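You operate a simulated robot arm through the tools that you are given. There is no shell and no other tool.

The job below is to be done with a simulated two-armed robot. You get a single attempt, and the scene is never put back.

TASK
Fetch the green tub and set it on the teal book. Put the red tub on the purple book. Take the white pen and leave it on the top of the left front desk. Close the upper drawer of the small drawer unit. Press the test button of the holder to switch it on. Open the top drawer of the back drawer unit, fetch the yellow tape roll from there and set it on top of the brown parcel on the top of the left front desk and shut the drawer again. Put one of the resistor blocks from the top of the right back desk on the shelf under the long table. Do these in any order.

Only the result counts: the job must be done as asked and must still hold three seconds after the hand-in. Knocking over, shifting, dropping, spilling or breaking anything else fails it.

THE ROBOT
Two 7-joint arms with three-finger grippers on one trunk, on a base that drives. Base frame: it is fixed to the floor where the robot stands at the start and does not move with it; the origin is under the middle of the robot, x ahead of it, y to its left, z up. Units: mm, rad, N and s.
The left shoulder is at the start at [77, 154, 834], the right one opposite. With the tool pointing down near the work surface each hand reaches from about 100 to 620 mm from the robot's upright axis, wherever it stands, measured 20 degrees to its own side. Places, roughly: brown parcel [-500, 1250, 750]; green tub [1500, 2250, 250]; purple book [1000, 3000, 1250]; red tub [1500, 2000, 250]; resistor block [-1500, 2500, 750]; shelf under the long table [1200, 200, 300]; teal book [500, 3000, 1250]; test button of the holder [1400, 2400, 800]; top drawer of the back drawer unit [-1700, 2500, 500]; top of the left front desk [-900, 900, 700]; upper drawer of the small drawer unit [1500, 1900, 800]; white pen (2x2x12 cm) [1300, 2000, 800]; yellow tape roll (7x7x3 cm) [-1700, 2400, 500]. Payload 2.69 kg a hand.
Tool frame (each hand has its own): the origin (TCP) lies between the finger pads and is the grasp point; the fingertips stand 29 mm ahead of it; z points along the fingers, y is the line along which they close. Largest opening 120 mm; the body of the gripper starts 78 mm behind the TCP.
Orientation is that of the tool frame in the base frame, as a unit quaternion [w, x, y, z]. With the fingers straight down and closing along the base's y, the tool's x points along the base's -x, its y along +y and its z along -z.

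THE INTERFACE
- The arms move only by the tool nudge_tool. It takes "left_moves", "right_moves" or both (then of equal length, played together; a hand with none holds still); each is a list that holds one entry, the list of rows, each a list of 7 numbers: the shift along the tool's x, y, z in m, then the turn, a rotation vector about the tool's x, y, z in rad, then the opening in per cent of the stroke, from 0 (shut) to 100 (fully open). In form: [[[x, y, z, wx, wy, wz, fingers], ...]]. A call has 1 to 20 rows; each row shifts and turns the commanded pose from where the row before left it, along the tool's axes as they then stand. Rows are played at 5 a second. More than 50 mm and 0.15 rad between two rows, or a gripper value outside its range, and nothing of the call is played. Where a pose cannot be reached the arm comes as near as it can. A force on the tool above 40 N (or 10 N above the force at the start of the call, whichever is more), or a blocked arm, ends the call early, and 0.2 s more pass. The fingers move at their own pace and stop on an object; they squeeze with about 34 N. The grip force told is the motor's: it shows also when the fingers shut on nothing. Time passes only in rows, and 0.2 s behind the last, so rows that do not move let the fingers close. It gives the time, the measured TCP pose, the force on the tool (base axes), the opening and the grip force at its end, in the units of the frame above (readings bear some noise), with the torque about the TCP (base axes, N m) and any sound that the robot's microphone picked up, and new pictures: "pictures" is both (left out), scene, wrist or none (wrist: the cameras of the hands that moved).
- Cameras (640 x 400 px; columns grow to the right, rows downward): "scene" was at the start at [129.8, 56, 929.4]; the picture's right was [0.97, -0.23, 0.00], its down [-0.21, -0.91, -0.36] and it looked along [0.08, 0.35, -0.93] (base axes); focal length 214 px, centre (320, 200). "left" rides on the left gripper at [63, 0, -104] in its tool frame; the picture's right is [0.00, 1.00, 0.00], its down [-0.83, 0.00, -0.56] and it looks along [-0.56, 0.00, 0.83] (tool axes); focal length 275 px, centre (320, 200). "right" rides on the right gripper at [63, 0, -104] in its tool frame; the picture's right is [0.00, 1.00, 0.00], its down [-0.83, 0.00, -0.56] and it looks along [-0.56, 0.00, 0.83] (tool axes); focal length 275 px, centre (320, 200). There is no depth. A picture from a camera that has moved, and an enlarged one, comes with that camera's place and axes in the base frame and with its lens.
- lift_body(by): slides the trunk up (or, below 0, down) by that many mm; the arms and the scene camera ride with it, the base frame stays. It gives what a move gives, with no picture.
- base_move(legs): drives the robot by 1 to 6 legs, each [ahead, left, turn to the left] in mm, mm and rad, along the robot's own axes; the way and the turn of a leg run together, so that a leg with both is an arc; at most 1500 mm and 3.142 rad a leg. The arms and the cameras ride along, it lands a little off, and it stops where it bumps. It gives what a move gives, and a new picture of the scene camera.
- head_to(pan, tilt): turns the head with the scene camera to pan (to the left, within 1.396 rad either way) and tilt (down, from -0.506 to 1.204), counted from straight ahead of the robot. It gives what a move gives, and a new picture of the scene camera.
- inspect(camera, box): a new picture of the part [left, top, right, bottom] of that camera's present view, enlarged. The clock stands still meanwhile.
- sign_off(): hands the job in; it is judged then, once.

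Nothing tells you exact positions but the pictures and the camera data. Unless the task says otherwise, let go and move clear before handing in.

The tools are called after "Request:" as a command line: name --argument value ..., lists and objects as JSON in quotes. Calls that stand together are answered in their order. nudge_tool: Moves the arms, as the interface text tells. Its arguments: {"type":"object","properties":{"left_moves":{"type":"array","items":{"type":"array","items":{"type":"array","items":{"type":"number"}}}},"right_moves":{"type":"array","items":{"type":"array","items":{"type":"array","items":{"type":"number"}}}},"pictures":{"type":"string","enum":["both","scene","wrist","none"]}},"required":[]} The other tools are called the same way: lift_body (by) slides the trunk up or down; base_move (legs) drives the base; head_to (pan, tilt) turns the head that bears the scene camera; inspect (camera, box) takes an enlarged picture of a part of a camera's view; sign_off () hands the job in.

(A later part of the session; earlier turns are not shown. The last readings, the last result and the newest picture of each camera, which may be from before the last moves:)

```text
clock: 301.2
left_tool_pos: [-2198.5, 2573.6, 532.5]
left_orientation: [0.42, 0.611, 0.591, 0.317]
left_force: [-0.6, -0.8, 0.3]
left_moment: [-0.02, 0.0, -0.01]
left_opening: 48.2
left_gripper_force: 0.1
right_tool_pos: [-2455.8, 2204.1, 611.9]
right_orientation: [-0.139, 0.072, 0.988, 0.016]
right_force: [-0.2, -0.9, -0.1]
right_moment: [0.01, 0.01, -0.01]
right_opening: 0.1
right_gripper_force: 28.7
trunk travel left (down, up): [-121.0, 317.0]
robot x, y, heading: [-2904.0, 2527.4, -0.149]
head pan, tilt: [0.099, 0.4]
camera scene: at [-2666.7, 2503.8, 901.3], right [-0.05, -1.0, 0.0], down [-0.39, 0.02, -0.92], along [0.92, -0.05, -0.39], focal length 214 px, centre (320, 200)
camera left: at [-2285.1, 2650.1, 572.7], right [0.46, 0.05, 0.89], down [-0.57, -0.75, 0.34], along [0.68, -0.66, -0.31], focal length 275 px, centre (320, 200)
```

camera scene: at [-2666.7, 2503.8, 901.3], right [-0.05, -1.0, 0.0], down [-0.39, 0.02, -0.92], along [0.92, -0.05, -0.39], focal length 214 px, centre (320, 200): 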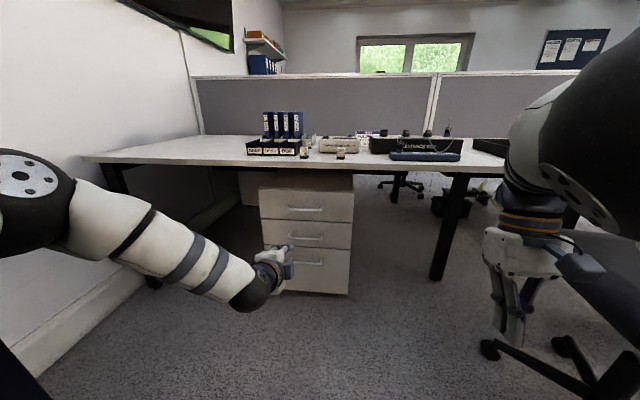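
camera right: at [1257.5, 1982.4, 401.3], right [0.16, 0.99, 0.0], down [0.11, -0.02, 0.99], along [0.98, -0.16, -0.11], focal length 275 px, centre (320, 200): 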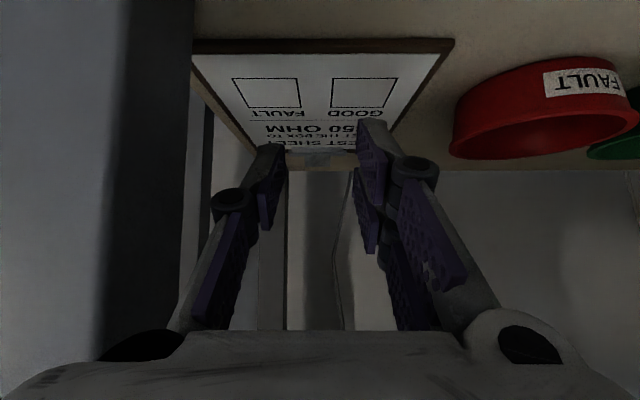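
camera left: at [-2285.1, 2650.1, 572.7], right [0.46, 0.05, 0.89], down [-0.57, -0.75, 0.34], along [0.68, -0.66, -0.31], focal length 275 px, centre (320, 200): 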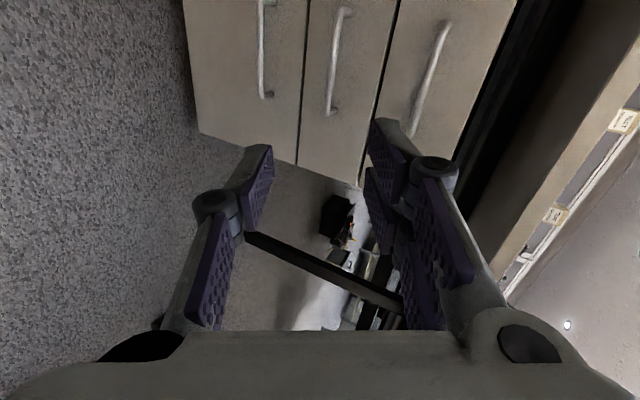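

The fingers now close vertically. I'll drive 200 mm forward and pitch the tool a bit more horizontal, then check the alignment with the bar.

Request:
base_move --legs '[[200, 6, 0]]'

Request:
nudge_tool --left_moves '[[[0, 0, 0.01, -0.1, 0, 0, 25], [0, 0, 0.01, -0.1, 0, 0, 25], [0, 0, 0, -0.1, 0, 0, 25]]]'

Request:
inspect --camera "scene" --box '[230, 160, 370, 300]'

```text
clock: 302.8
left_tool_pos: [-2003.8, 2552.5, 533.0]
left_orientation: [0.42, 0.609, 0.594, 0.317]
left_force: [0.0, 0.1, -0.2]
left_moment: [-0.03, -0.03, 0.02]
left_opening: 48.0
left_gripper_force: 0.0
right_tool_pos: [-2260.3, 2179.8, 611.2]
right_orientation: [-0.139, 0.072, 0.988, 0.016]
right_force: [-0.2, 0.1, 0.5]
right_moment: [0.01, -0.01, -0.02]
right_opening: 0.0
right_gripper_force: 28.2
trunk travel left (down, up): [-121.0, 317.0]
robot x, y, heading: [-2706.2, 2505.3, -0.149]
head pan, tilt: [0.099, 0.4]
camera scene: at [-2471.1, 2480.9, 901.2], right [-0.05, -1.0, 0.0], down [-0.39, 0.02, -0.92], along [0.92, -0.05, -0.39], focal length 214 px, centre (320, 200)
```

scene: 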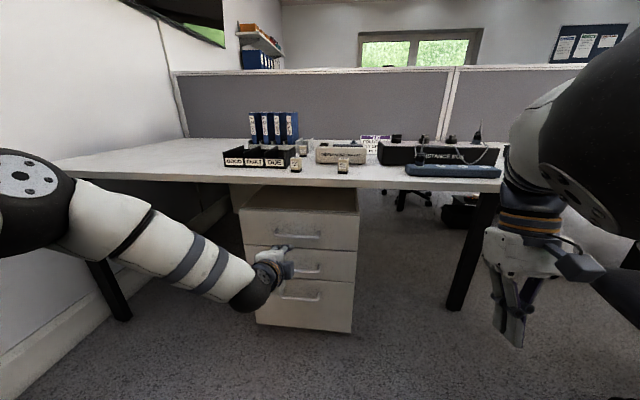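

```text
clock: 303.6
left_tool_pos: [-2002.7, 2552.3, 532.4]
left_orientation: [0.419, 0.61, 0.594, 0.317]
left_force: [0.5, 0.0, -0.4]
left_moment: [0.01, 0.0, -0.01]
left_opening: 29.9
left_gripper_force: 0.2
left hand out of reach, approached as far as the arm can: row 1, 2, 3
right_tool_pos: [-2260.4, 2180.7, 612.0]
right_orientation: [-0.139, 0.071, 0.988, 0.015]
right_force: [0.7, -0.7, 0.5]
right_moment: [-0.03, 0.01, 0.01]
right_opening: 0.4
right_gripper_force: 29.4
trunk travel left (down, up): [-121.0, 317.0]
robot x, y, heading: [-2707.5, 2506.1, -0.147]
head pan, tilt: [0.099, 0.4]
camera scene: at [-2471.2, 2480.9, 901.3], right [-0.05, -1.0, 0.0], down [-0.39, 0.02, -0.92], along [0.92, -0.05, -0.39], focal length 214 px, centre (320, 200)
camera left: at [-2090.1, 2628.3, 572.5], right [0.46, 0.05, 0.89], down [-0.57, -0.75, 0.34], along [0.68, -0.66, -0.31], focal length 275 px, centre (320, 200)
```

scene: 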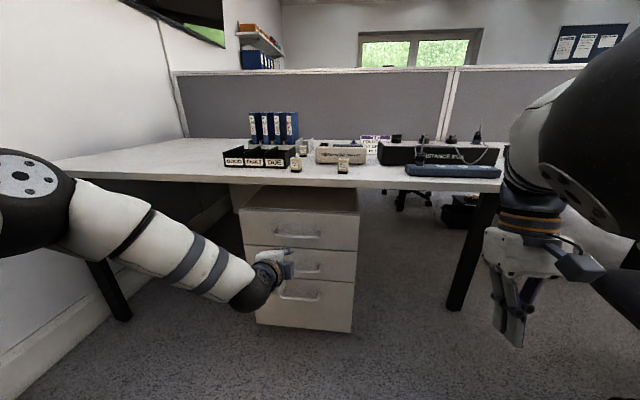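
left: 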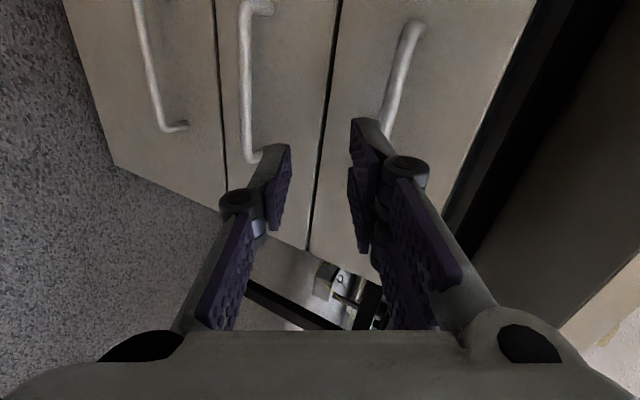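

```text
2.86 times, centred on (300, 230) of scene
camera zoom: at [-2471.2, 2480.9, 901.3], right [-0.05, -1.0, 0.0], down [-0.39, 0.02, -0.92], along [0.92, -0.05, -0.39], focal length 613 px, centre (377, 114)
```

zoom: 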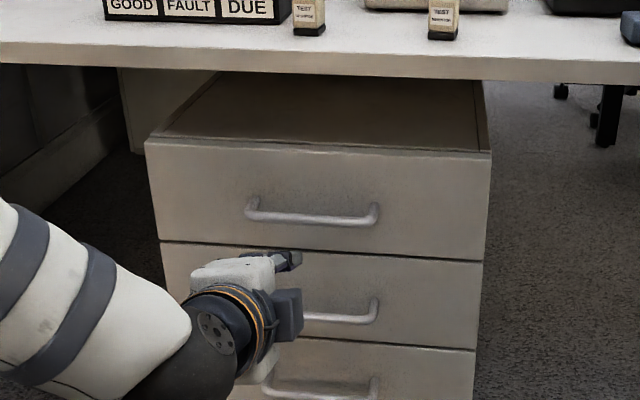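

The bar is now pinned down at about (-1870, 2521, 523), about 120 mm ahead. I'll open the fingers a little more and drive 105 mm forward.

Request:
nudge_tool --left_moves '[[[0, 0, 0, 0, 0, 0, 34]]]' --pictures "none"

Request:
base_move --legs '[[103, 0, 0]]'

Request:
inspect --camera "scene" --box '[230, 180, 370, 320]'

Request:
inspect --camera "left" --box '[0, 0, 640, 400]'

```text
clock: 304.0
left_tool_pos: [-2003.4, 2551.9, 533.4]
left_orientation: [0.419, 0.609, 0.594, 0.317]
left_force: [0.8, 0.6, -0.5]
left_moment: [0.01, 0.01, 0.0]
left_opening: 40.7
left_gripper_force: 0.0
right_tool_pos: [-2259.9, 2179.9, 611.8]
right_orientation: [-0.139, 0.071, 0.988, 0.015]
right_force: [-1.1, 0.1, -0.1]
right_moment: [-0.01, 0.01, 0.03]
right_opening: 0.3
right_gripper_force: 28.2
trunk travel left (down, up): [-121.0, 317.0]
robot x, y, heading: [-2705.1, 2505.4, -0.148]
head pan, tilt: [0.099, 0.4]
```

```text
clock: 305.2
left_tool_pos: [-1902.0, 2537.5, 533.3]
left_orientation: [0.419, 0.609, 0.594, 0.317]
left_force: [-0.1, 0.5, -0.7]
left_moment: [0.01, 0.02, 0.01]
left_opening: 40.9
left_gripper_force: 0.1
right_tool_pos: [-2156.2, 2165.5, 611.7]
right_orientation: [-0.139, 0.072, 0.988, 0.015]
right_force: [-0.1, 0.1, 0.4]
right_moment: [-0.02, 0.0, -0.01]
right_opening: 0.3
right_gripper_force: 28.5
trunk travel left (down, up): [-121.0, 317.0]
robot x, y, heading: [-2605.2, 2488.7, -0.148]
head pan, tilt: [0.099, 0.4]
camera scene: at [-2369.3, 2465.9, 901.2], right [-0.05, -1.0, 0.0], down [-0.39, 0.02, -0.92], along [0.92, -0.04, -0.39], focal length 214 px, centre (320, 200)
```

scene: 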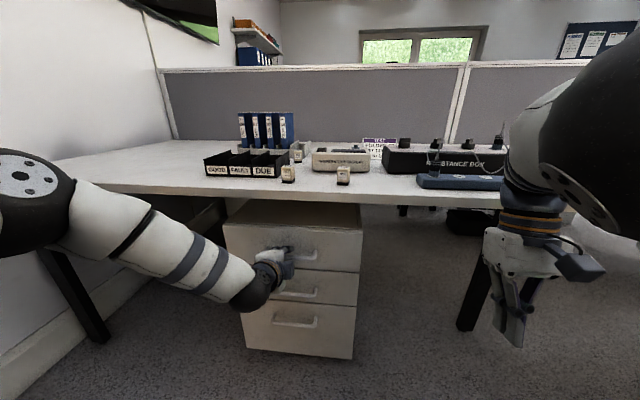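

```text
2.86 times, centred on (300, 250) of scene
camera zoom: at [-2369.3, 2465.9, 901.2], right [-0.05, -1.0, 0.0], down [-0.39, 0.02, -0.92], along [0.92, -0.04, -0.39], focal length 613 px, centre (377, 57)
```

zoom: 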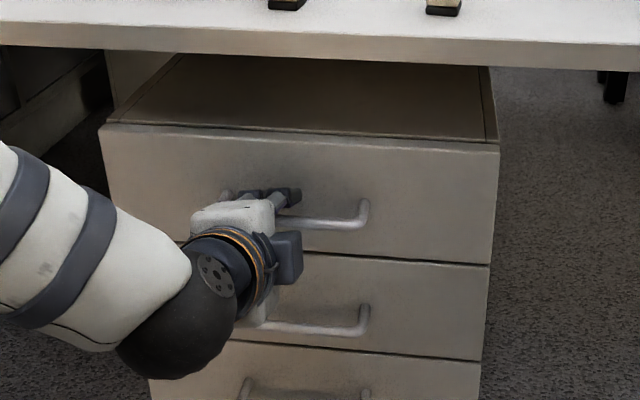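

```text
1.00 times, centred on (320, 200) of left (not enlarged: the box is as wide or as high as the picture)
camera zoom: at [-1988.4, 2613.7, 572.4], right [0.46, 0.05, 0.89], down [-0.57, -0.75, 0.34], along [0.68, -0.66, -0.31], focal length 275 px, centre (320, 200)
```

zoom: 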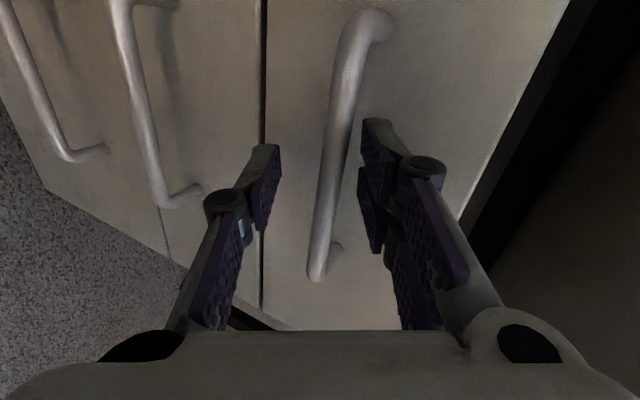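

The bar is right between the fingers. I'll advance the last 18 mm and close on it.

Request:
nudge_tool --left_moves '[[[-0.0002, 0.0018, 0.0092, 0, 0, 0, 34], [-0.0002, 0.0018, 0.0091, 0, 0, 0, 34], [0, 0, 0, 0, 0, 0, 15], [0, 0, 0, 0, 0, 0, 0], [0, 0, 0, 0, 0, 0, 0], [0, 0, 0, 0, 0, 0, 0]]]'

```text
clock: 306.6
left_tool_pos: [-1883.4, 2536.2, 530.3]
left_orientation: [0.419, 0.608, 0.594, 0.319]
left_force: [5.5, 5.6, 14.9]
left_moment: [1.45, -0.2, -0.62]
left_opening: 14.7
left_gripper_force: 40.0
right_tool_pos: [-2158.1, 2166.6, 613.1]
right_orientation: [-0.139, 0.071, 0.988, 0.015]
right_force: [-0.6, 0.5, -0.2]
right_moment: [0.0, -0.01, -0.01]
right_opening: 0.2
right_gripper_force: 28.6
trunk travel left (down, up): [-121.0, 317.0]
robot x, y, heading: [-2604.9, 2493.3, -0.15]
head pan, tilt: [0.099, 0.4]
camera scene: at [-2370.1, 2466.0, 901.6], right [-0.05, -1.0, 0.0], down [-0.39, 0.02, -0.92], along [0.92, -0.04, -0.39], focal length 214 px, centre (320, 200)
camera left: at [-1970.4, 2611.6, 569.2], right [0.45, 0.05, 0.89], down [-0.57, -0.75, 0.33], along [0.68, -0.66, -0.31], focal length 275 px, centre (320, 200)
```

scene: 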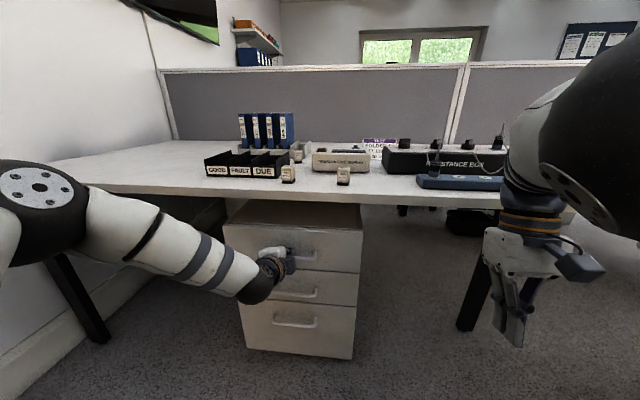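
left: 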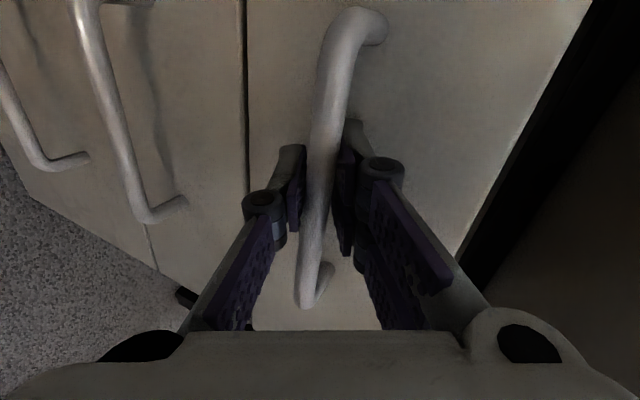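

The bar is firmly gripped. I'll pull the drawer open by backing the base.

Request:
base_move --legs '[[-60, 0, 0]]'

```text
clock: 307.5
left_tool_pos: [-1943.9, 2544.9, 529.3]
left_orientation: [0.421, 0.607, 0.594, 0.319]
left_force: [0.7, 13.2, 20.5]
left_moment: [1.2, -0.13, -0.95]
left_opening: 14.8
left_gripper_force: 40.1
right_tool_pos: [-2218.6, 2176.2, 611.8]
right_orientation: [-0.139, 0.071, 0.988, 0.015]
right_force: [0.8, -0.5, -0.7]
right_moment: [0.0, 0.0, 0.02]
right_opening: 0.0
right_gripper_force: 28.6
trunk travel left (down, up): [-121.0, 317.0]
robot x, y, heading: [-2664.6, 2498.9, -0.148]
head pan, tilt: [0.099, 0.4]
camera scene: at [-2430.5, 2475.3, 901.7], right [-0.05, -1.0, 0.0], down [-0.39, 0.02, -0.92], along [0.92, -0.04, -0.39], focal length 214 px, centre (320, 200)
```

scene: 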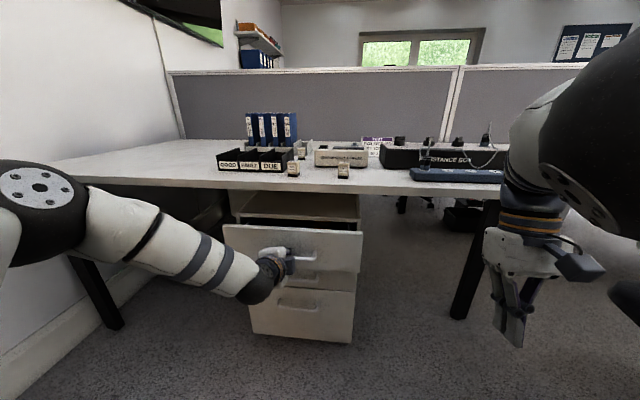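

The drawer is sliding open. I'll keep pulling.

Request:
base_move --legs '[[-110, 0, 0]]'

Request:
base_move --legs '[[-100, 0, 0]]'

```text
clock: 308.7
left_tool_pos: [-2051.5, 2561.1, 529.8]
left_orientation: [0.42, 0.606, 0.594, 0.321]
left_force: [2.3, 13.2, 11.4]
left_moment: [1.27, -0.18, -0.71]
left_opening: 15.1
left_gripper_force: 40.4
right_tool_pos: [-2326.1, 2191.7, 611.0]
right_orientation: [-0.139, 0.072, 0.987, 0.015]
right_force: [0.8, -0.3, 0.1]
right_moment: [-0.03, -0.01, 0.01]
right_opening: 0.1
right_gripper_force: 28.9
trunk travel left (down, up): [-121.0, 317.0]
robot x, y, heading: [-2772.6, 2512.1, -0.148]
head pan, tilt: [0.099, 0.4]
camera scene: at [-2538.5, 2491.6, 901.5], right [-0.05, -1.0, 0.0], down [-0.39, 0.02, -0.92], along [0.92, -0.05, -0.39], focal length 214 px, centre (320, 200)
```

scene: 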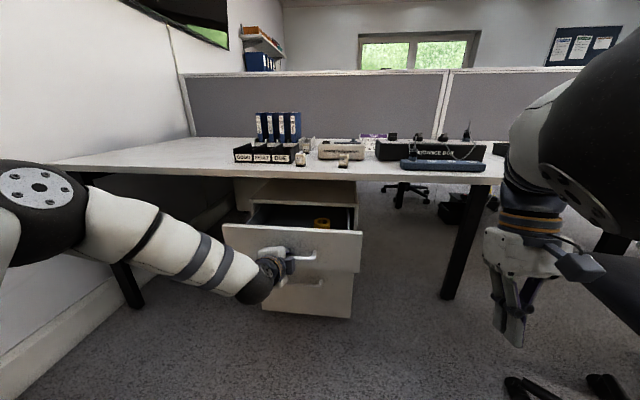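

```text
clock: 309.9
left_tool_pos: [-2150.1, 2578.0, 529.7]
left_orientation: [0.42, 0.606, 0.595, 0.321]
left_force: [0.2, 1.3, 4.7]
left_moment: [1.12, -0.15, -0.97]
left_opening: 14.9
left_gripper_force: 39.9
right_tool_pos: [-2424.9, 2206.7, 611.3]
right_orientation: [-0.138, 0.071, 0.988, 0.014]
right_force: [0.7, -0.1, 0.8]
right_moment: [-0.01, 0.0, 0.03]
right_opening: 0.0
right_gripper_force: 28.7
trunk travel left (down, up): [-121.0, 317.0]
robot x, y, heading: [-2875.0, 2532.6, -0.144]
head pan, tilt: [0.099, 0.4]
camera scene: at [-2636.7, 2506.1, 901.4], right [-0.05, -1.0, 0.0], down [-0.39, 0.02, -0.92], along [0.92, -0.04, -0.39], focal length 214 px, centre (320, 200)
```

scene: 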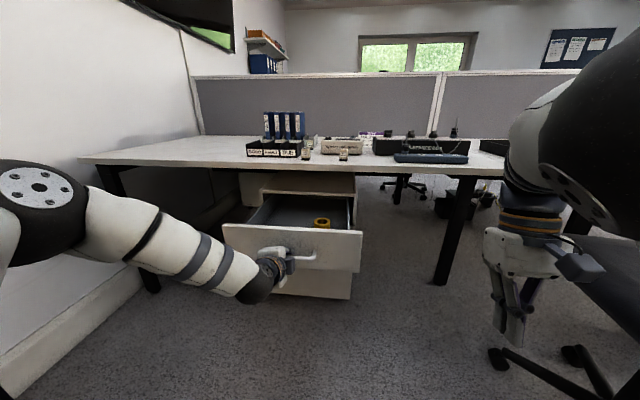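

The yellow tape roll is visible in the drawer. I'll pull another 70 mm if the drawer allows.

Request:
base_move --legs '[[-60, 0, 0]]'

Request:
inspect --camera "scene" --box '[200, 150, 380, 310]'

```text
clock: 310.9
left_tool_pos: [-2208.5, 2588.1, 530.8]
left_orientation: [0.419, 0.607, 0.594, 0.321]
left_force: [-0.8, 5.7, 2.9]
left_moment: [1.19, -0.16, -0.86]
left_opening: 14.9
left_gripper_force: 40.3
right_tool_pos: [-2484.3, 2216.9, 610.7]
right_orientation: [-0.14, 0.07, 0.988, 0.015]
right_force: [0.3, -0.4, 0.3]
right_moment: [-0.04, 0.0, 0.03]
right_opening: 0.0
right_gripper_force: 29.2
trunk travel left (down, up): [-121.0, 317.0]
robot x, y, heading: [-2931.8, 2541.3, -0.152]
head pan, tilt: [0.099, 0.4]
camera scene: at [-2696.2, 2515.1, 901.3], right [-0.05, -1.0, 0.0], down [-0.39, 0.02, -0.92], along [0.92, -0.04, -0.39], focal length 214 px, centre (320, 200)
```

scene: 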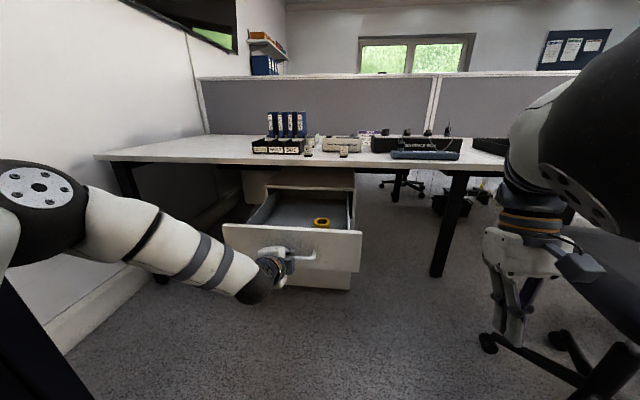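

```text
2.50 times, centred on (290, 230) of scene
camera zoom: at [-2696.2, 2515.1, 901.3], right [-0.05, -1.0, 0.0], down [-0.39, 0.02, -0.92], along [0.92, -0.04, -0.39], focal length 536 px, centre (395, 125)
```

zoom: 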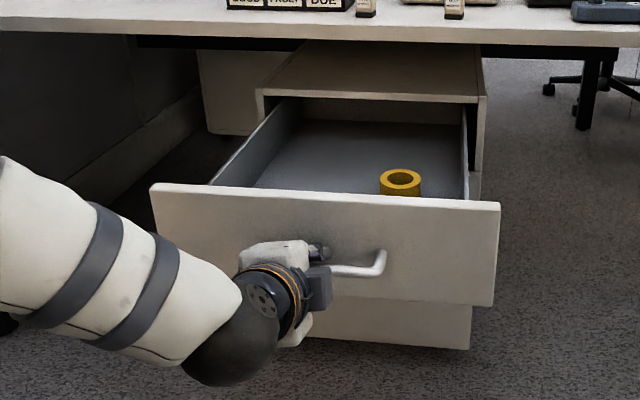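

The drawer can come out a bit more. I'll pull another 70 mm so the tape clears the desk edge.

Request:
base_move --legs '[[-70, 0, 0]]'

Request:
inspect --camera "scene" --box '[200, 150, 380, 310]'

```text
clock: 311.9
left_tool_pos: [-2279.9, 2599.4, 530.3]
left_orientation: [0.42, 0.605, 0.594, 0.323]
left_force: [-0.5, 7.2, 10.7]
left_moment: [1.58, -0.26, 0.21]
left_opening: 14.0
left_gripper_force: 40.6
right_tool_pos: [-2554.4, 2224.5, 612.0]
right_orientation: [-0.139, 0.07, 0.988, 0.015]
right_force: [-0.9, -0.6, -0.7]
right_moment: [-0.03, 0.0, 0.0]
right_opening: 0.0
right_gripper_force: 28.7
trunk travel left (down, up): [-121.0, 317.0]
robot x, y, heading: [-3000.1, 2551.9, -0.147]
head pan, tilt: [0.099, 0.4]
camera scene: at [-2766.8, 2525.5, 901.6], right [-0.05, -1.0, 0.0], down [-0.39, 0.02, -0.92], along [0.92, -0.04, -0.39], focal length 214 px, centre (320, 200)
```

scene: 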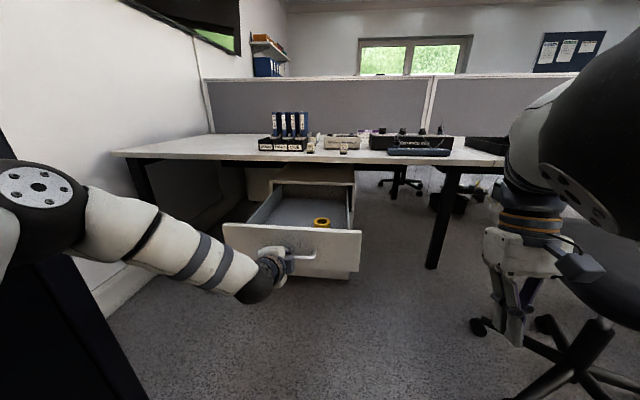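

```text
2.50 times, centred on (290, 230) of scene
camera zoom: at [-2766.8, 2525.5, 901.6], right [-0.05, -1.0, 0.0], down [-0.39, 0.02, -0.92], along [0.92, -0.04, -0.39], focal length 536 px, centre (395, 125)
```

zoom: 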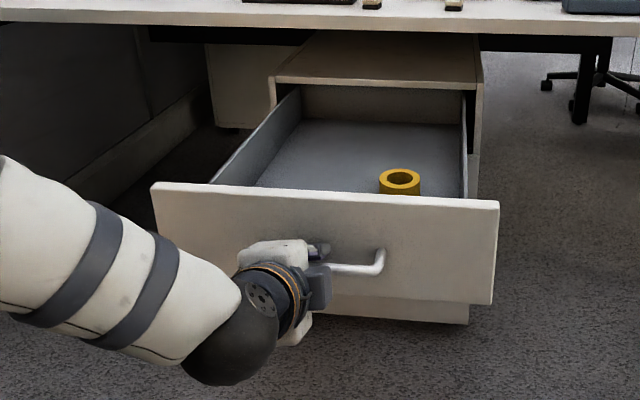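

The drawer is open about 400 mm. I'll release the handle and back the hand away.

Request:
nudge_tool --left_moves '[[[0, 0, 0, 0, 0, 0, 20], [0, 0, 0, 0, 0, 0, 36], [0, 0, 0, 0, 0, 0, 36], [0, 0, 0, 0, 0, 0, 36]]]' --pictures "wrist"

```text
clock: 312.9
left_tool_pos: [-2278.7, 2598.3, 529.7]
left_orientation: [0.418, 0.606, 0.594, 0.323]
left_force: [0.7, -0.3, 0.3]
left_moment: [0.02, -0.01, -0.03]
left_opening: 43.4
left_gripper_force: 0.0
right_tool_pos: [-2554.0, 2227.0, 610.8]
right_orientation: [-0.139, 0.071, 0.988, 0.015]
right_force: [-0.4, -0.4, 0.3]
right_moment: [-0.01, -0.02, 0.0]
right_opening: 0.2
right_gripper_force: 28.4
trunk travel left (down, up): [-121.0, 317.0]
robot x, y, heading: [-3002.8, 2551.8, -0.145]
head pan, tilt: [0.099, 0.4]
camera left: at [-2366.1, 2673.5, 569.6], right [0.45, 0.05, 0.89], down [-0.57, -0.75, 0.33], along [0.69, -0.65, -0.31], focal length 275 px, centre (320, 200)
```

left: 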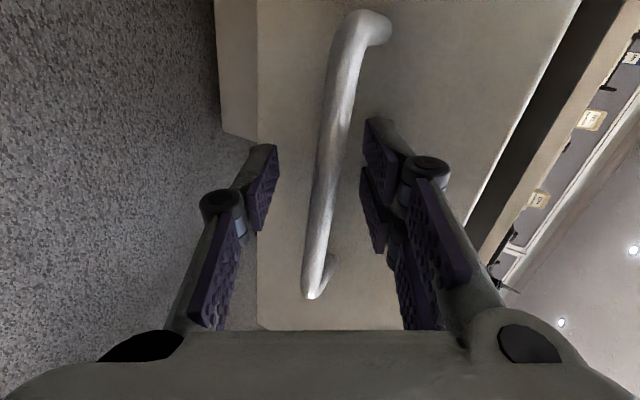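

Released. I'll back 70 mm, then un-roll and fold the left hand up to tool-down.

Request:
base_move --legs '[[-70, 0, 0]]'

Request:
nudge_tool --left_moves '[[[0, 0, 0, 0, 0, -0.15, 0], [0, 0, 0, 0, 0, -0.15, 0], [0, 0, 0, 0, 0, -0.15, 0], [0, 0, 0, 0, 0, -0.15, 0], [0, 0, 0, 0, 0, -0.15, 0], [0, 0, 0, 0, 0, -0.15, 0], [0, 0, 0, 0, 0, -0.15, 0], [0, 0, 0, 0, 0, -0.15, 0], [0, 0, 0, 0, 0, -0.15, 0], [0, 0, 0, 0, 0, -0.15, 0], [-0.0139, 0, -0.0259, 0, 0.15, 0, 0], [-0.0099, 0, -0.0277, 0, 0.15, 0, 0], [-0.0057, 0, -0.0289, 0, 0.15, 0, 0], [-0.0013, 0, -0.0294, 0, 0.15, 0, 0], [0.0031, 0, -0.0293, 0, 0.15, 0, 0], [0.0075, 0, -0.0285, 0, 0.15, 0, 0], [0.0116, 0, -0.027, 0, 0.15, 0, 0], [0.0156, 0, -0.025, 0, 0.15, 0, 0]]]' --pictures "scene"

```text
clock: 313.9
left_tool_pos: [-2348.4, 2608.6, 529.8]
left_orientation: [0.419, 0.606, 0.594, 0.323]
left_force: [0.6, 0.0, -0.2]
left_moment: [-0.01, 0.03, -0.01]
left_opening: 43.0
left_gripper_force: 0.1
right_tool_pos: [-2623.3, 2235.4, 611.9]
right_orientation: [-0.139, 0.071, 0.988, 0.015]
right_force: [0.2, -0.6, 0.6]
right_moment: [0.02, 0.0, -0.03]
right_opening: 0.0
right_gripper_force: 28.3
trunk travel left (down, up): [-121.0, 317.0]
robot x, y, heading: [-3073.3, 2563.3, -0.148]
head pan, tilt: [0.099, 0.4]
camera scene: at [-2834.6, 2535.4, 901.3], right [-0.05, -1.0, 0.0], down [-0.39, 0.02, -0.92], along [0.92, -0.04, -0.39], focal length 214 px, centre (320, 200)
```

scene: 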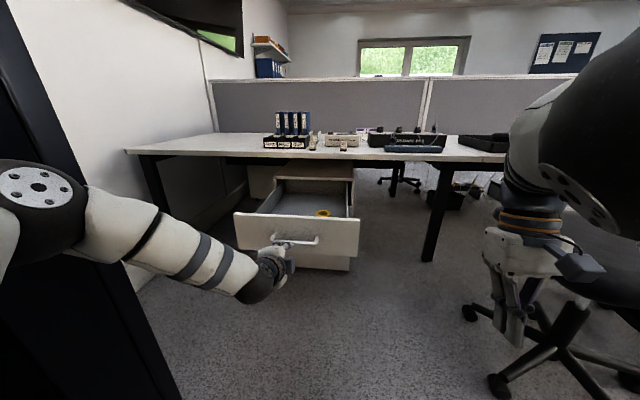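

```text
clock: 317.7
left_tool_pos: [-2483.3, 2631.0, 723.3]
left_orientation: [-0.044, 0.06, 0.997, -0.02]
left_force: [0.1, 0.2, -0.3]
left_moment: [-0.03, -0.02, -0.01]
left_opening: 0.1
left_gripper_force: 28.6
right_tool_pos: [-2624.2, 2235.2, 611.3]
right_orientation: [-0.14, 0.071, 0.988, 0.015]
right_force: [0.3, -0.1, -0.1]
right_moment: [0.02, 0.0, 0.01]
right_opening: 0.0
right_gripper_force: 28.9
trunk travel left (down, up): [-121.0, 317.0]
robot x, y, heading: [-3068.1, 2558.1, -0.145]
head pan, tilt: [0.099, 0.4]
camera scene: at [-2834.5, 2535.3, 901.3], right [-0.05, -1.0, 0.0], down [-0.39, 0.02, -0.92], along [0.92, -0.04, -0.39], focal length 214 px, centre (320, 200)
```

scene: 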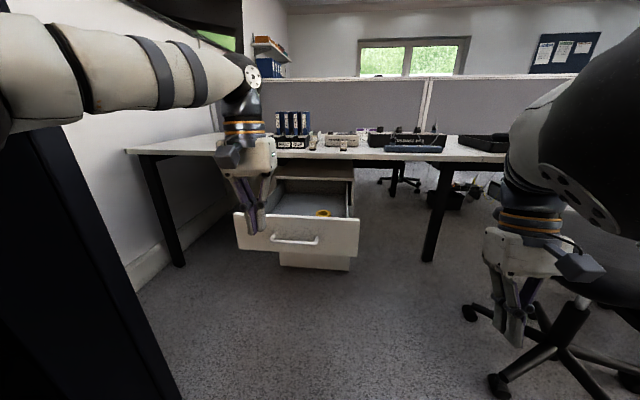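

Left hand folded. I'll raise and straighten the right hand, then drive forward 480 mm, shift left and view the tape.

Request:
nudge_tool --right_moves '[[[0, 0, -0.04, 0, -0.14, 0, 50], [0, 0, -0.04, 0, -0.14, 0, 60], [0, 0, -0.04, 0, 0, 0, 70]]]' --pictures "none"

Request:
base_move --legs '[[440, 0, -0.004]]'

Request:
head_to --pan 0 --tilt 0.7

```text
clock: 318.5
left_tool_pos: [-2482.0, 2630.2, 722.8]
left_orientation: [-0.044, 0.059, 0.997, -0.02]
left_force: [-0.8, 0.0, -0.3]
left_moment: [-0.03, 0.03, 0.02]
left_opening: 0.1
left_gripper_force: 28.4
right_tool_pos: [-2572.3, 2201.2, 728.1]
right_orientation: [0.001, 0.072, 0.997, 0.005]
right_force: [-0.3, -0.7, -0.2]
right_moment: [-0.01, -0.04, 0.03]
right_opening: 83.9
right_gripper_force: 0.1
right hand out of reach, approached as far as the arm can: row 1, 2
trunk travel left (down, up): [-121.0, 317.0]
robot x, y, heading: [-3073.0, 2559.7, -0.147]
head pan, tilt: [0.099, 0.4]
```

```text
clock: 321.1
left_tool_pos: [-2051.7, 2565.3, 723.0]
left_orientation: [-0.044, 0.06, 0.997, -0.02]
left_force: [-0.1, 0.0, -0.1]
left_moment: [-0.02, 0.0, -0.02]
left_opening: 0.1
left_gripper_force: 28.3
right_tool_pos: [-2141.5, 2133.9, 728.1]
right_orientation: [0.001, 0.072, 0.997, 0.006]
right_force: [-0.8, 0.2, 0.0]
right_moment: [-0.03, 0.04, 0.04]
right_opening: 83.9
right_gripper_force: 0.1
trunk travel left (down, up): [-121.0, 317.0]
robot x, y, heading: [-2637.2, 2495.3, -0.153]
head pan, tilt: [0.099, 0.4]
camera scene: at [-2403.0, 2470.1, 901.2], right [-0.05, -1.0, 0.0], down [-0.39, 0.02, -0.92], along [0.92, -0.05, -0.39], focal length 214 px, centre (320, 200)
```

scene: 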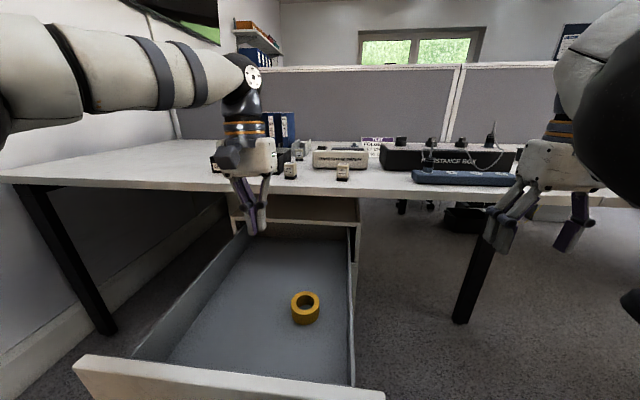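

```text
clock: 321.9
left_tool_pos: [-2050.3, 2564.9, 722.7]
left_orientation: [-0.043, 0.062, 0.997, -0.019]
left_force: [-0.4, 1.4, 0.1]
left_moment: [0.05, 0.0, 0.0]
left_opening: 0.0
left_gripper_force: 28.0
right_tool_pos: [-2142.7, 2134.9, 727.8]
right_orientation: [0.0, 0.073, 0.997, 0.005]
right_force: [0.3, 0.2, -0.6]
right_moment: [0.01, -0.01, -0.01]
right_opening: 84.0
right_gripper_force: 0.0
trunk travel left (down, up): [-121.0, 317.0]
robot x, y, heading: [-2641.5, 2493.7, -0.148]
head pan, tilt: [0.0, 0.7]
camera scene: at [-2411.6, 2462.1, 874.5], right [-0.15, -0.99, 0.0], down [-0.64, 0.1, -0.77], along [0.76, -0.11, -0.64], focal length 214 px, centre (320, 200)
```

scene: 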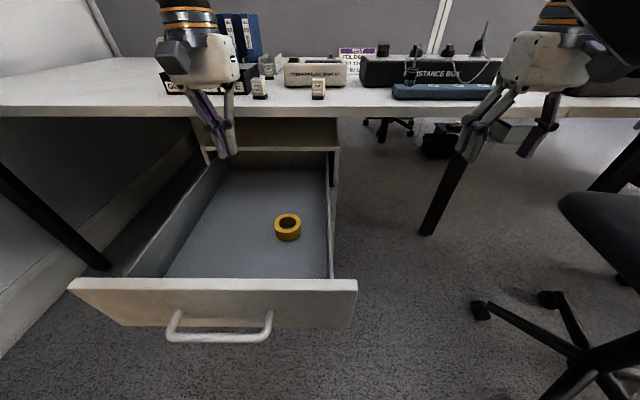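

The tape roll is clearly visible. To reach it with the right hand I need to slide left, so I'll check the clearance of my left elbow to the dark cabinet.

Request:
head_to --pan 1.1 --tilt 0.3

```text
clock: 323.3
left_tool_pos: [-2051.5, 2563.8, 723.6]
left_orientation: [-0.044, 0.061, 0.997, -0.02]
left_force: [0.7, -0.1, -0.1]
left_moment: [0.0, 0.01, 0.01]
left_opening: 0.0
left_gripper_force: 28.5
right_tool_pos: [-2142.1, 2133.8, 728.3]
right_orientation: [0.0, 0.073, 0.997, 0.006]
right_force: [0.2, -0.1, -0.1]
right_moment: [-0.02, -0.02, -0.01]
right_opening: 83.9
right_gripper_force: 0.1
trunk travel left (down, up): [-121.0, 317.0]
robot x, y, heading: [-2640.1, 2494.6, -0.151]
head pan, tilt: [1.1, 0.3]
camera scene: at [-2441.2, 2550.7, 910.5], right [0.81, -0.58, 0.0], down [-0.17, -0.24, -0.96], along [0.56, 0.78, -0.3], focal length 214 px, centre (320, 200)
```

scene: 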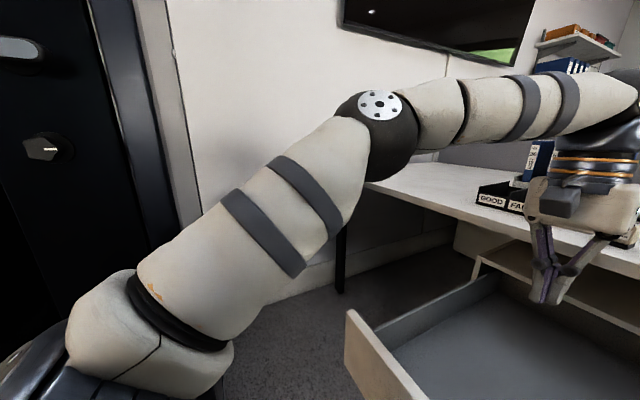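

There is enough clearance. I'll go 30 mm ahead and slide left 180 mm.

Request:
base_move --legs '[[35, 0, 0], [0, 90, 0], [0, 90, 0]]'

Request:
head_to --pan 0 --tilt 0.8

Request:
inspect --camera "right" --box '[0, 0, 640, 400]'

```text
clock: 326.2
left_tool_pos: [-1988.9, 2738.0, 723.8]
left_orientation: [-0.044, 0.06, 0.997, -0.02]
left_force: [0.2, 0.6, 1.0]
left_moment: [0.03, 0.01, 0.0]
left_opening: 0.0
left_gripper_force: 28.4
right_tool_pos: [-2080.5, 2307.9, 729.3]
right_orientation: [0.0, 0.074, 0.997, 0.006]
right_force: [-0.4, 0.6, 0.1]
right_moment: [-0.02, 0.01, 0.0]
right_opening: 84.4
right_gripper_force: 0.1
trunk travel left (down, up): [-121.0, 317.0]
robot x, y, heading: [-2579.8, 2665.3, -0.15]
head pan, tilt: [1.1, 0.3]
stopped in leg 3: the robot was blocked; the commanded pose is now the measured one
camera scene: at [-2379.2, 2722.7, 910.5], right [0.81, -0.58, 0.0], down [-0.17, -0.24, -0.96], along [0.56, 0.78, -0.3], focal length 214 px, centre (320, 200)
```

scene: 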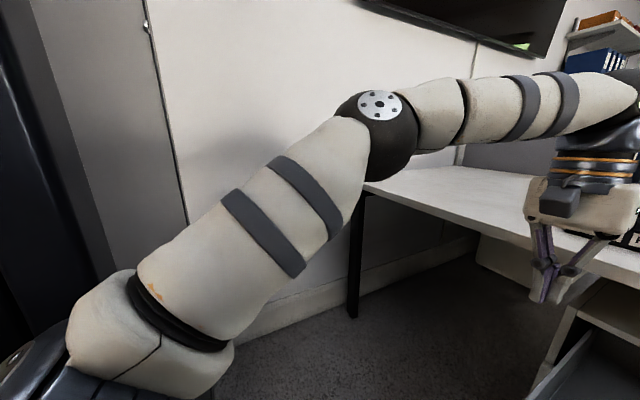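

```text
clock: 327.5
left_tool_pos: [-1988.5, 2737.8, 723.8]
left_orientation: [-0.043, 0.06, 0.997, -0.018]
left_force: [-0.7, -0.5, -0.9]
left_moment: [-0.03, 0.02, 0.02]
left_opening: 0.0
left_gripper_force: 28.1
right_tool_pos: [-2078.6, 2306.7, 728.5]
right_orientation: [-0.001, 0.073, 0.997, 0.005]
right_force: [-1.1, 0.8, 0.4]
right_moment: [-0.01, 0.0, 0.01]
right_opening: 84.1
right_gripper_force: 0.2
trunk travel left (down, up): [-121.0, 317.0]
robot x, y, heading: [-2578.4, 2666.4, -0.148]
head pan, tilt: [0.0, 0.799]
camera scene: at [-2353.7, 2634.7, 866.2], right [-0.15, -0.99, 0.0], down [-0.71, 0.11, -0.7], along [0.69, -0.1, -0.72], focal length 214 px, centre (320, 200)
```

scene: 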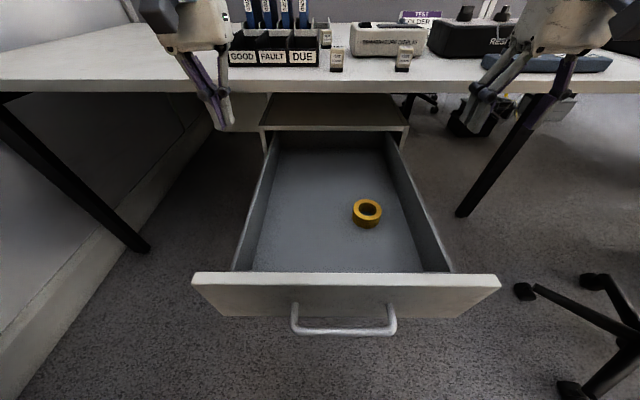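

```text
1.00 times, centred on (320, 200) of right (not enlarged: the box is as wide or as high as the picture)
camera zoom: at [-2141.9, 2315.8, 832.4], right [0.14, 0.99, 0.01], down [0.82, -0.12, 0.56], along [0.55, -0.07, -0.83], focal length 275 px, centre (320, 200)
```

zoom: 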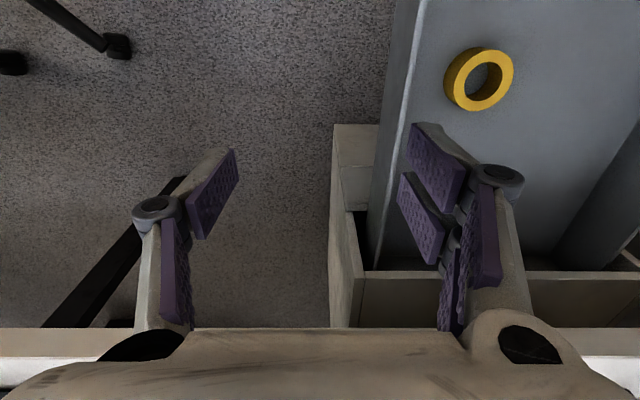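

The base lightly touched the cabinet side, so I'll ease off by 8 mm. The tape is at about (-2059, 2486, 501). I'll move the right hand over it.

Request:
base_move --legs '[[0, -10, 0]]'

Request:
nudge_tool --right_moves '[[[0.0015, 0.047, 0, 0, 0, 0, 78], [0.0015, 0.047, 0, 0, 0, 0, 78], [0.0015, 0.047, 0, 0, 0, 0, 78], [0.0015, 0.047, 0, 0, 0, 0, 78], [0, 0, 0, 0, 0, 0, 78]]]'

```text
clock: 328.3
left_tool_pos: [-1990.9, 2726.4, 722.8]
left_orientation: [-0.043, 0.06, 0.997, -0.02]
left_force: [-0.8, -0.4, 0.7]
left_moment: [-0.01, 0.02, -0.03]
left_opening: 0.1
left_gripper_force: 28.4
right_tool_pos: [-2081.6, 2296.5, 727.9]
right_orientation: [0.0, 0.073, 0.997, 0.006]
right_force: [0.3, -0.1, 0.2]
right_moment: [-0.01, -0.02, 0.02]
right_opening: 84.1
right_gripper_force: 0.0
trunk travel left (down, up): [-121.0, 317.0]
robot x, y, heading: [-2578.4, 2656.5, -0.153]
head pan, tilt: [0.0, 0.799]
camera scene: at [-2355.3, 2624.6, 866.1], right [-0.15, -0.99, 0.0], down [-0.71, 0.11, -0.7], along [0.69, -0.1, -0.72], focal length 214 px, centre (320, 200)
```

scene: 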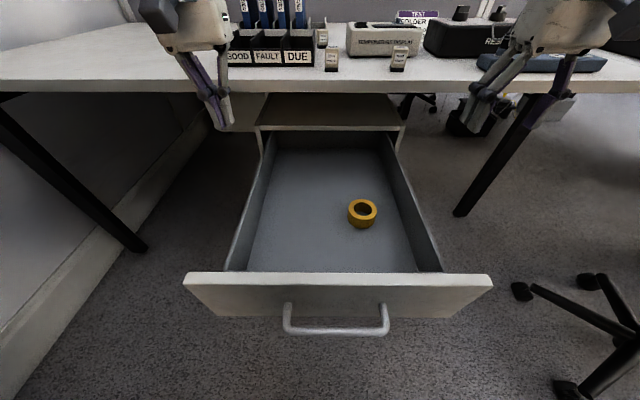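

```text
clock: 329.5
left_tool_pos: [-1990.7, 2727.2, 722.2]
left_orientation: [-0.043, 0.061, 0.997, -0.019]
left_force: [0.0, 0.6, 0.6]
left_moment: [0.02, 0.01, 0.01]
left_opening: 0.0
left_gripper_force: 28.7
right_tool_pos: [-2010.4, 2461.7, 740.2]
right_orientation: [0.0, 0.073, 0.997, 0.005]
right_force: [-0.2, 0.1, 0.6]
right_moment: [0.0, -0.01, 0.0]
right_opening: 93.4
right_gripper_force: 0.1
right hand out of reach, approached as far as the arm can: row 1, 2, 3
trunk travel left (down, up): [-121.0, 317.0]
robot x, y, heading: [-2583.3, 2656.0, -0.152]
head pan, tilt: [0.0, 0.799]
camera scene: at [-2355.3, 2624.6, 866.2], right [-0.15, -0.99, 0.0], down [-0.71, 0.11, -0.7], along [0.69, -0.1, -0.72], focal length 214 px, centre (320, 200)
camera right: at [-2071.5, 2471.2, 845.1], right [0.14, 0.99, 0.01], down [0.82, -0.12, 0.56], along [0.55, -0.07, -0.83], focal length 275 px, centre (320, 200)
```

scene: 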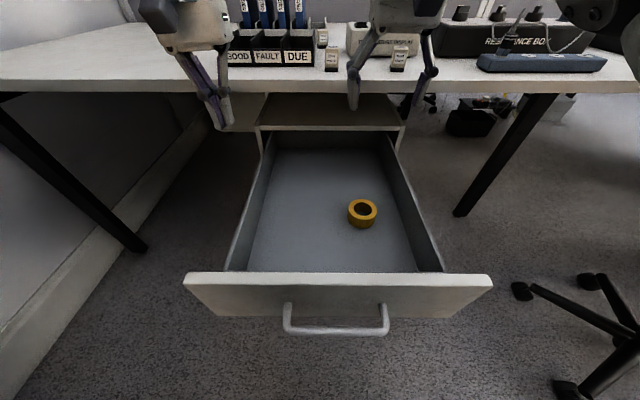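
right: 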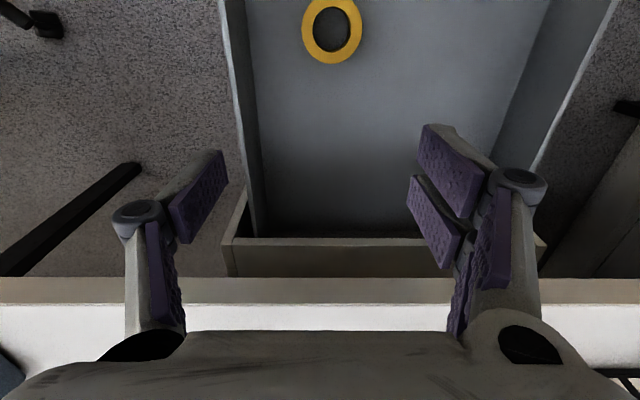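

The hand drifted a bit forward. I'll move it back 52 mm and left 16 mm, and then check above the tape.

Request:
nudge_tool --right_moves '[[[0.026, 0.008, 0, 0, 0, 0, 78], [0.026, 0.008, 0, 0, 0, 0, 78], [0, 0, 0.045, 0, 0, 0, 78], [0, 0, 0.045, 0, 0, 0, 78], [0, 0, 0, 0, 0, 0, 78]]]'

```text
clock: 330.7
left_tool_pos: [-1991.2, 2727.4, 723.4]
left_orientation: [-0.043, 0.06, 0.997, -0.019]
left_force: [0.0, 0.1, -1.1]
left_moment: [0.01, -0.01, -0.01]
left_opening: 0.0
left_gripper_force: 28.7
right_tool_pos: [-2000.0, 2479.8, 666.2]
right_orientation: [0.0, 0.073, 0.997, 0.005]
right_force: [-0.2, 0.3, 0.2]
right_moment: [-0.02, -0.03, -0.02]
right_opening: 93.5
right_gripper_force: 0.1
right hand out of reach, approached as far as the arm can: row 1, 2, 3
trunk travel left (down, up): [-121.0, 317.0]
robot x, y, heading: [-2578.9, 2659.7, -0.15]
head pan, tilt: [0.0, 0.799]
camera scene: at [-2355.3, 2624.6, 866.2], right [-0.15, -0.99, 0.0], down [-0.71, 0.11, -0.7], along [0.69, -0.1, -0.72], focal length 214 px, centre (320, 200)
camera right: at [-2061.3, 2489.1, 770.9], right [0.14, 0.99, 0.01], down [0.82, -0.12, 0.56], along [0.55, -0.07, -0.83], focal length 275 px, centre (320, 200)
```

scene: 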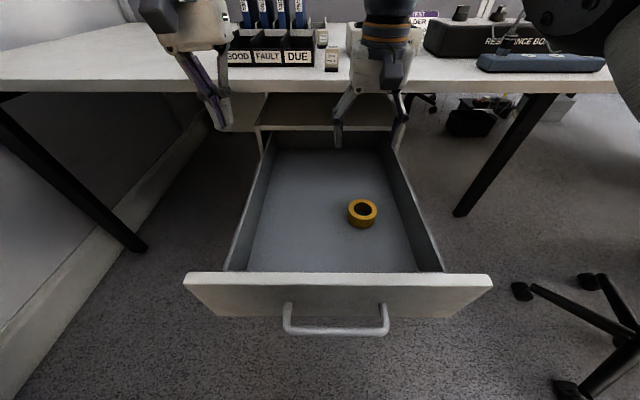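
right: 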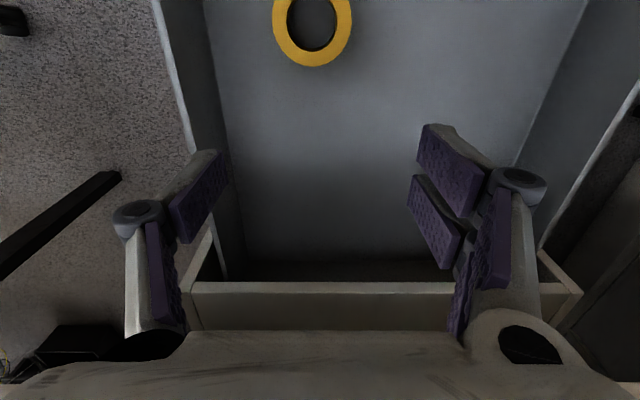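

The lateral position is right, but the arm won't fold closer. I'll back the base 58 mm to put it over the tape.

Request:
base_move --legs '[[-58, 0, 0]]'

Request:
inspect --camera "right" --box '[0, 0, 640, 400]'

```text
clock: 331.7
left_tool_pos: [-2047.6, 2736.2, 724.1]
left_orientation: [-0.044, 0.06, 0.997, -0.019]
left_force: [-0.4, -0.2, -0.2]
left_moment: [0.0, -0.02, 0.06]
left_opening: 0.0
left_gripper_force: 28.9
right_tool_pos: [-2057.2, 2488.1, 667.1]
right_orientation: [0.0, 0.073, 0.997, 0.006]
right_force: [-0.6, -0.1, 0.6]
right_moment: [0.02, -0.02, 0.0]
right_opening: 93.5
right_gripper_force: 0.1
trunk travel left (down, up): [-121.0, 317.0]
robot x, y, heading: [-2637.7, 2668.1, -0.143]
head pan, tilt: [0.0, 0.799]
camera scene: at [-2412.5, 2633.4, 866.2], right [-0.15, -0.99, 0.0], down [-0.71, 0.11, -0.7], along [0.69, -0.1, -0.72], focal length 214 px, centre (320, 200)
```

scene: 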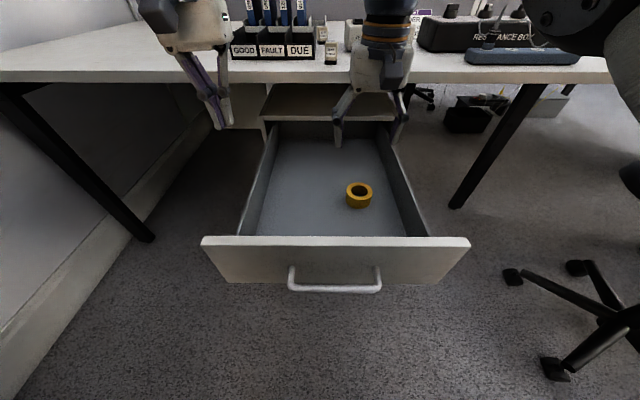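

```text
1.00 times, centred on (320, 200) of right (not enlarged: the box is as wide or as high as the picture)
camera zoom: at [-2118.4, 2497.8, 771.3], right [0.14, 0.99, 0.01], down [0.82, -0.12, 0.55], along [0.55, -0.07, -0.83], focal length 275 px, centre (320, 200)
```

zoom: 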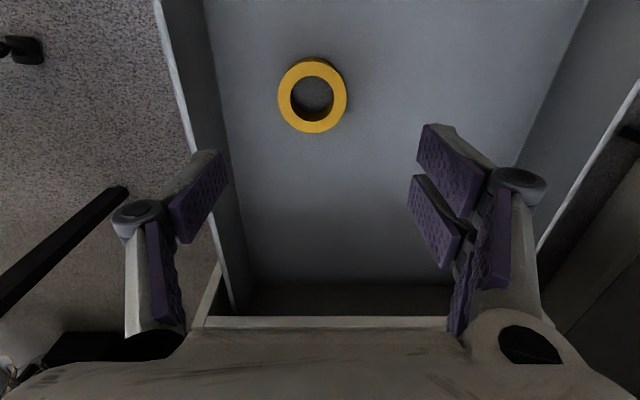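

The right hand is centred over the tape. I'll descend to z≈530 and look.

Request:
nudge_tool --right_moves '[[[0, -0.002, 0.045, 0, 0, 0, 78], [0, -0.002, 0.045, 0, 0, 0, 78], [0, 0, 0.045, 0, 0, 0, 78], [0, 0, 0, 0, 0, 0, 78]]]'

```text
clock: 332.7
left_tool_pos: [-2049.1, 2735.3, 723.2]
left_orientation: [-0.044, 0.06, 0.997, -0.018]
left_force: [-0.7, 0.1, 0.4]
left_moment: [0.0, -0.02, 0.0]
left_opening: 0.0
left_gripper_force: 29.2
right_tool_pos: [-2055.2, 2489.6, 535.3]
right_orientation: [0.0, 0.072, 0.997, 0.005]
right_force: [0.4, -0.1, -0.2]
right_moment: [0.02, -0.02, -0.02]
right_opening: 93.6
right_gripper_force: 0.0
trunk travel left (down, up): [-121.0, 317.0]
robot x, y, heading: [-2638.2, 2663.6, -0.148]
head pan, tilt: [0.0, 0.799]
camera scene: at [-2412.3, 2633.3, 866.2], right [-0.15, -0.99, 0.0], down [-0.71, 0.11, -0.7], along [0.69, -0.1, -0.72], focal length 214 px, centre (320, 200)
camera right: at [-2117.0, 2498.6, 638.3], right [0.14, 0.99, 0.01], down [0.82, -0.12, 0.55], along [0.55, -0.07, -0.83], focal length 275 px, centre (320, 200)
```

scene: 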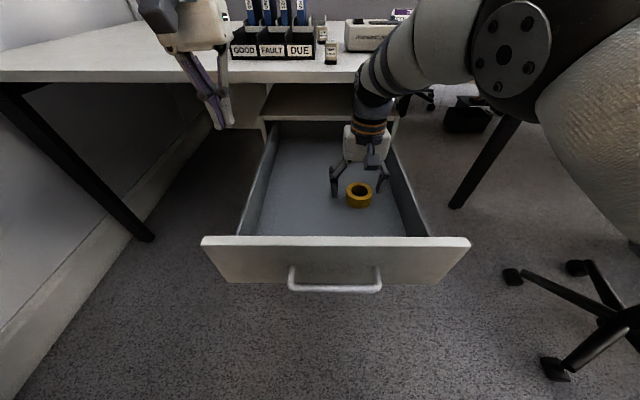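
right: 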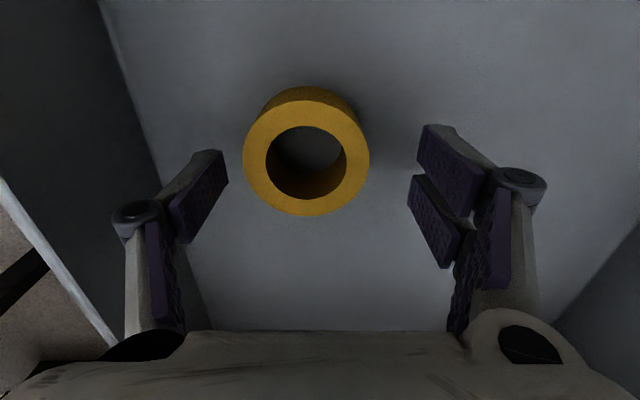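

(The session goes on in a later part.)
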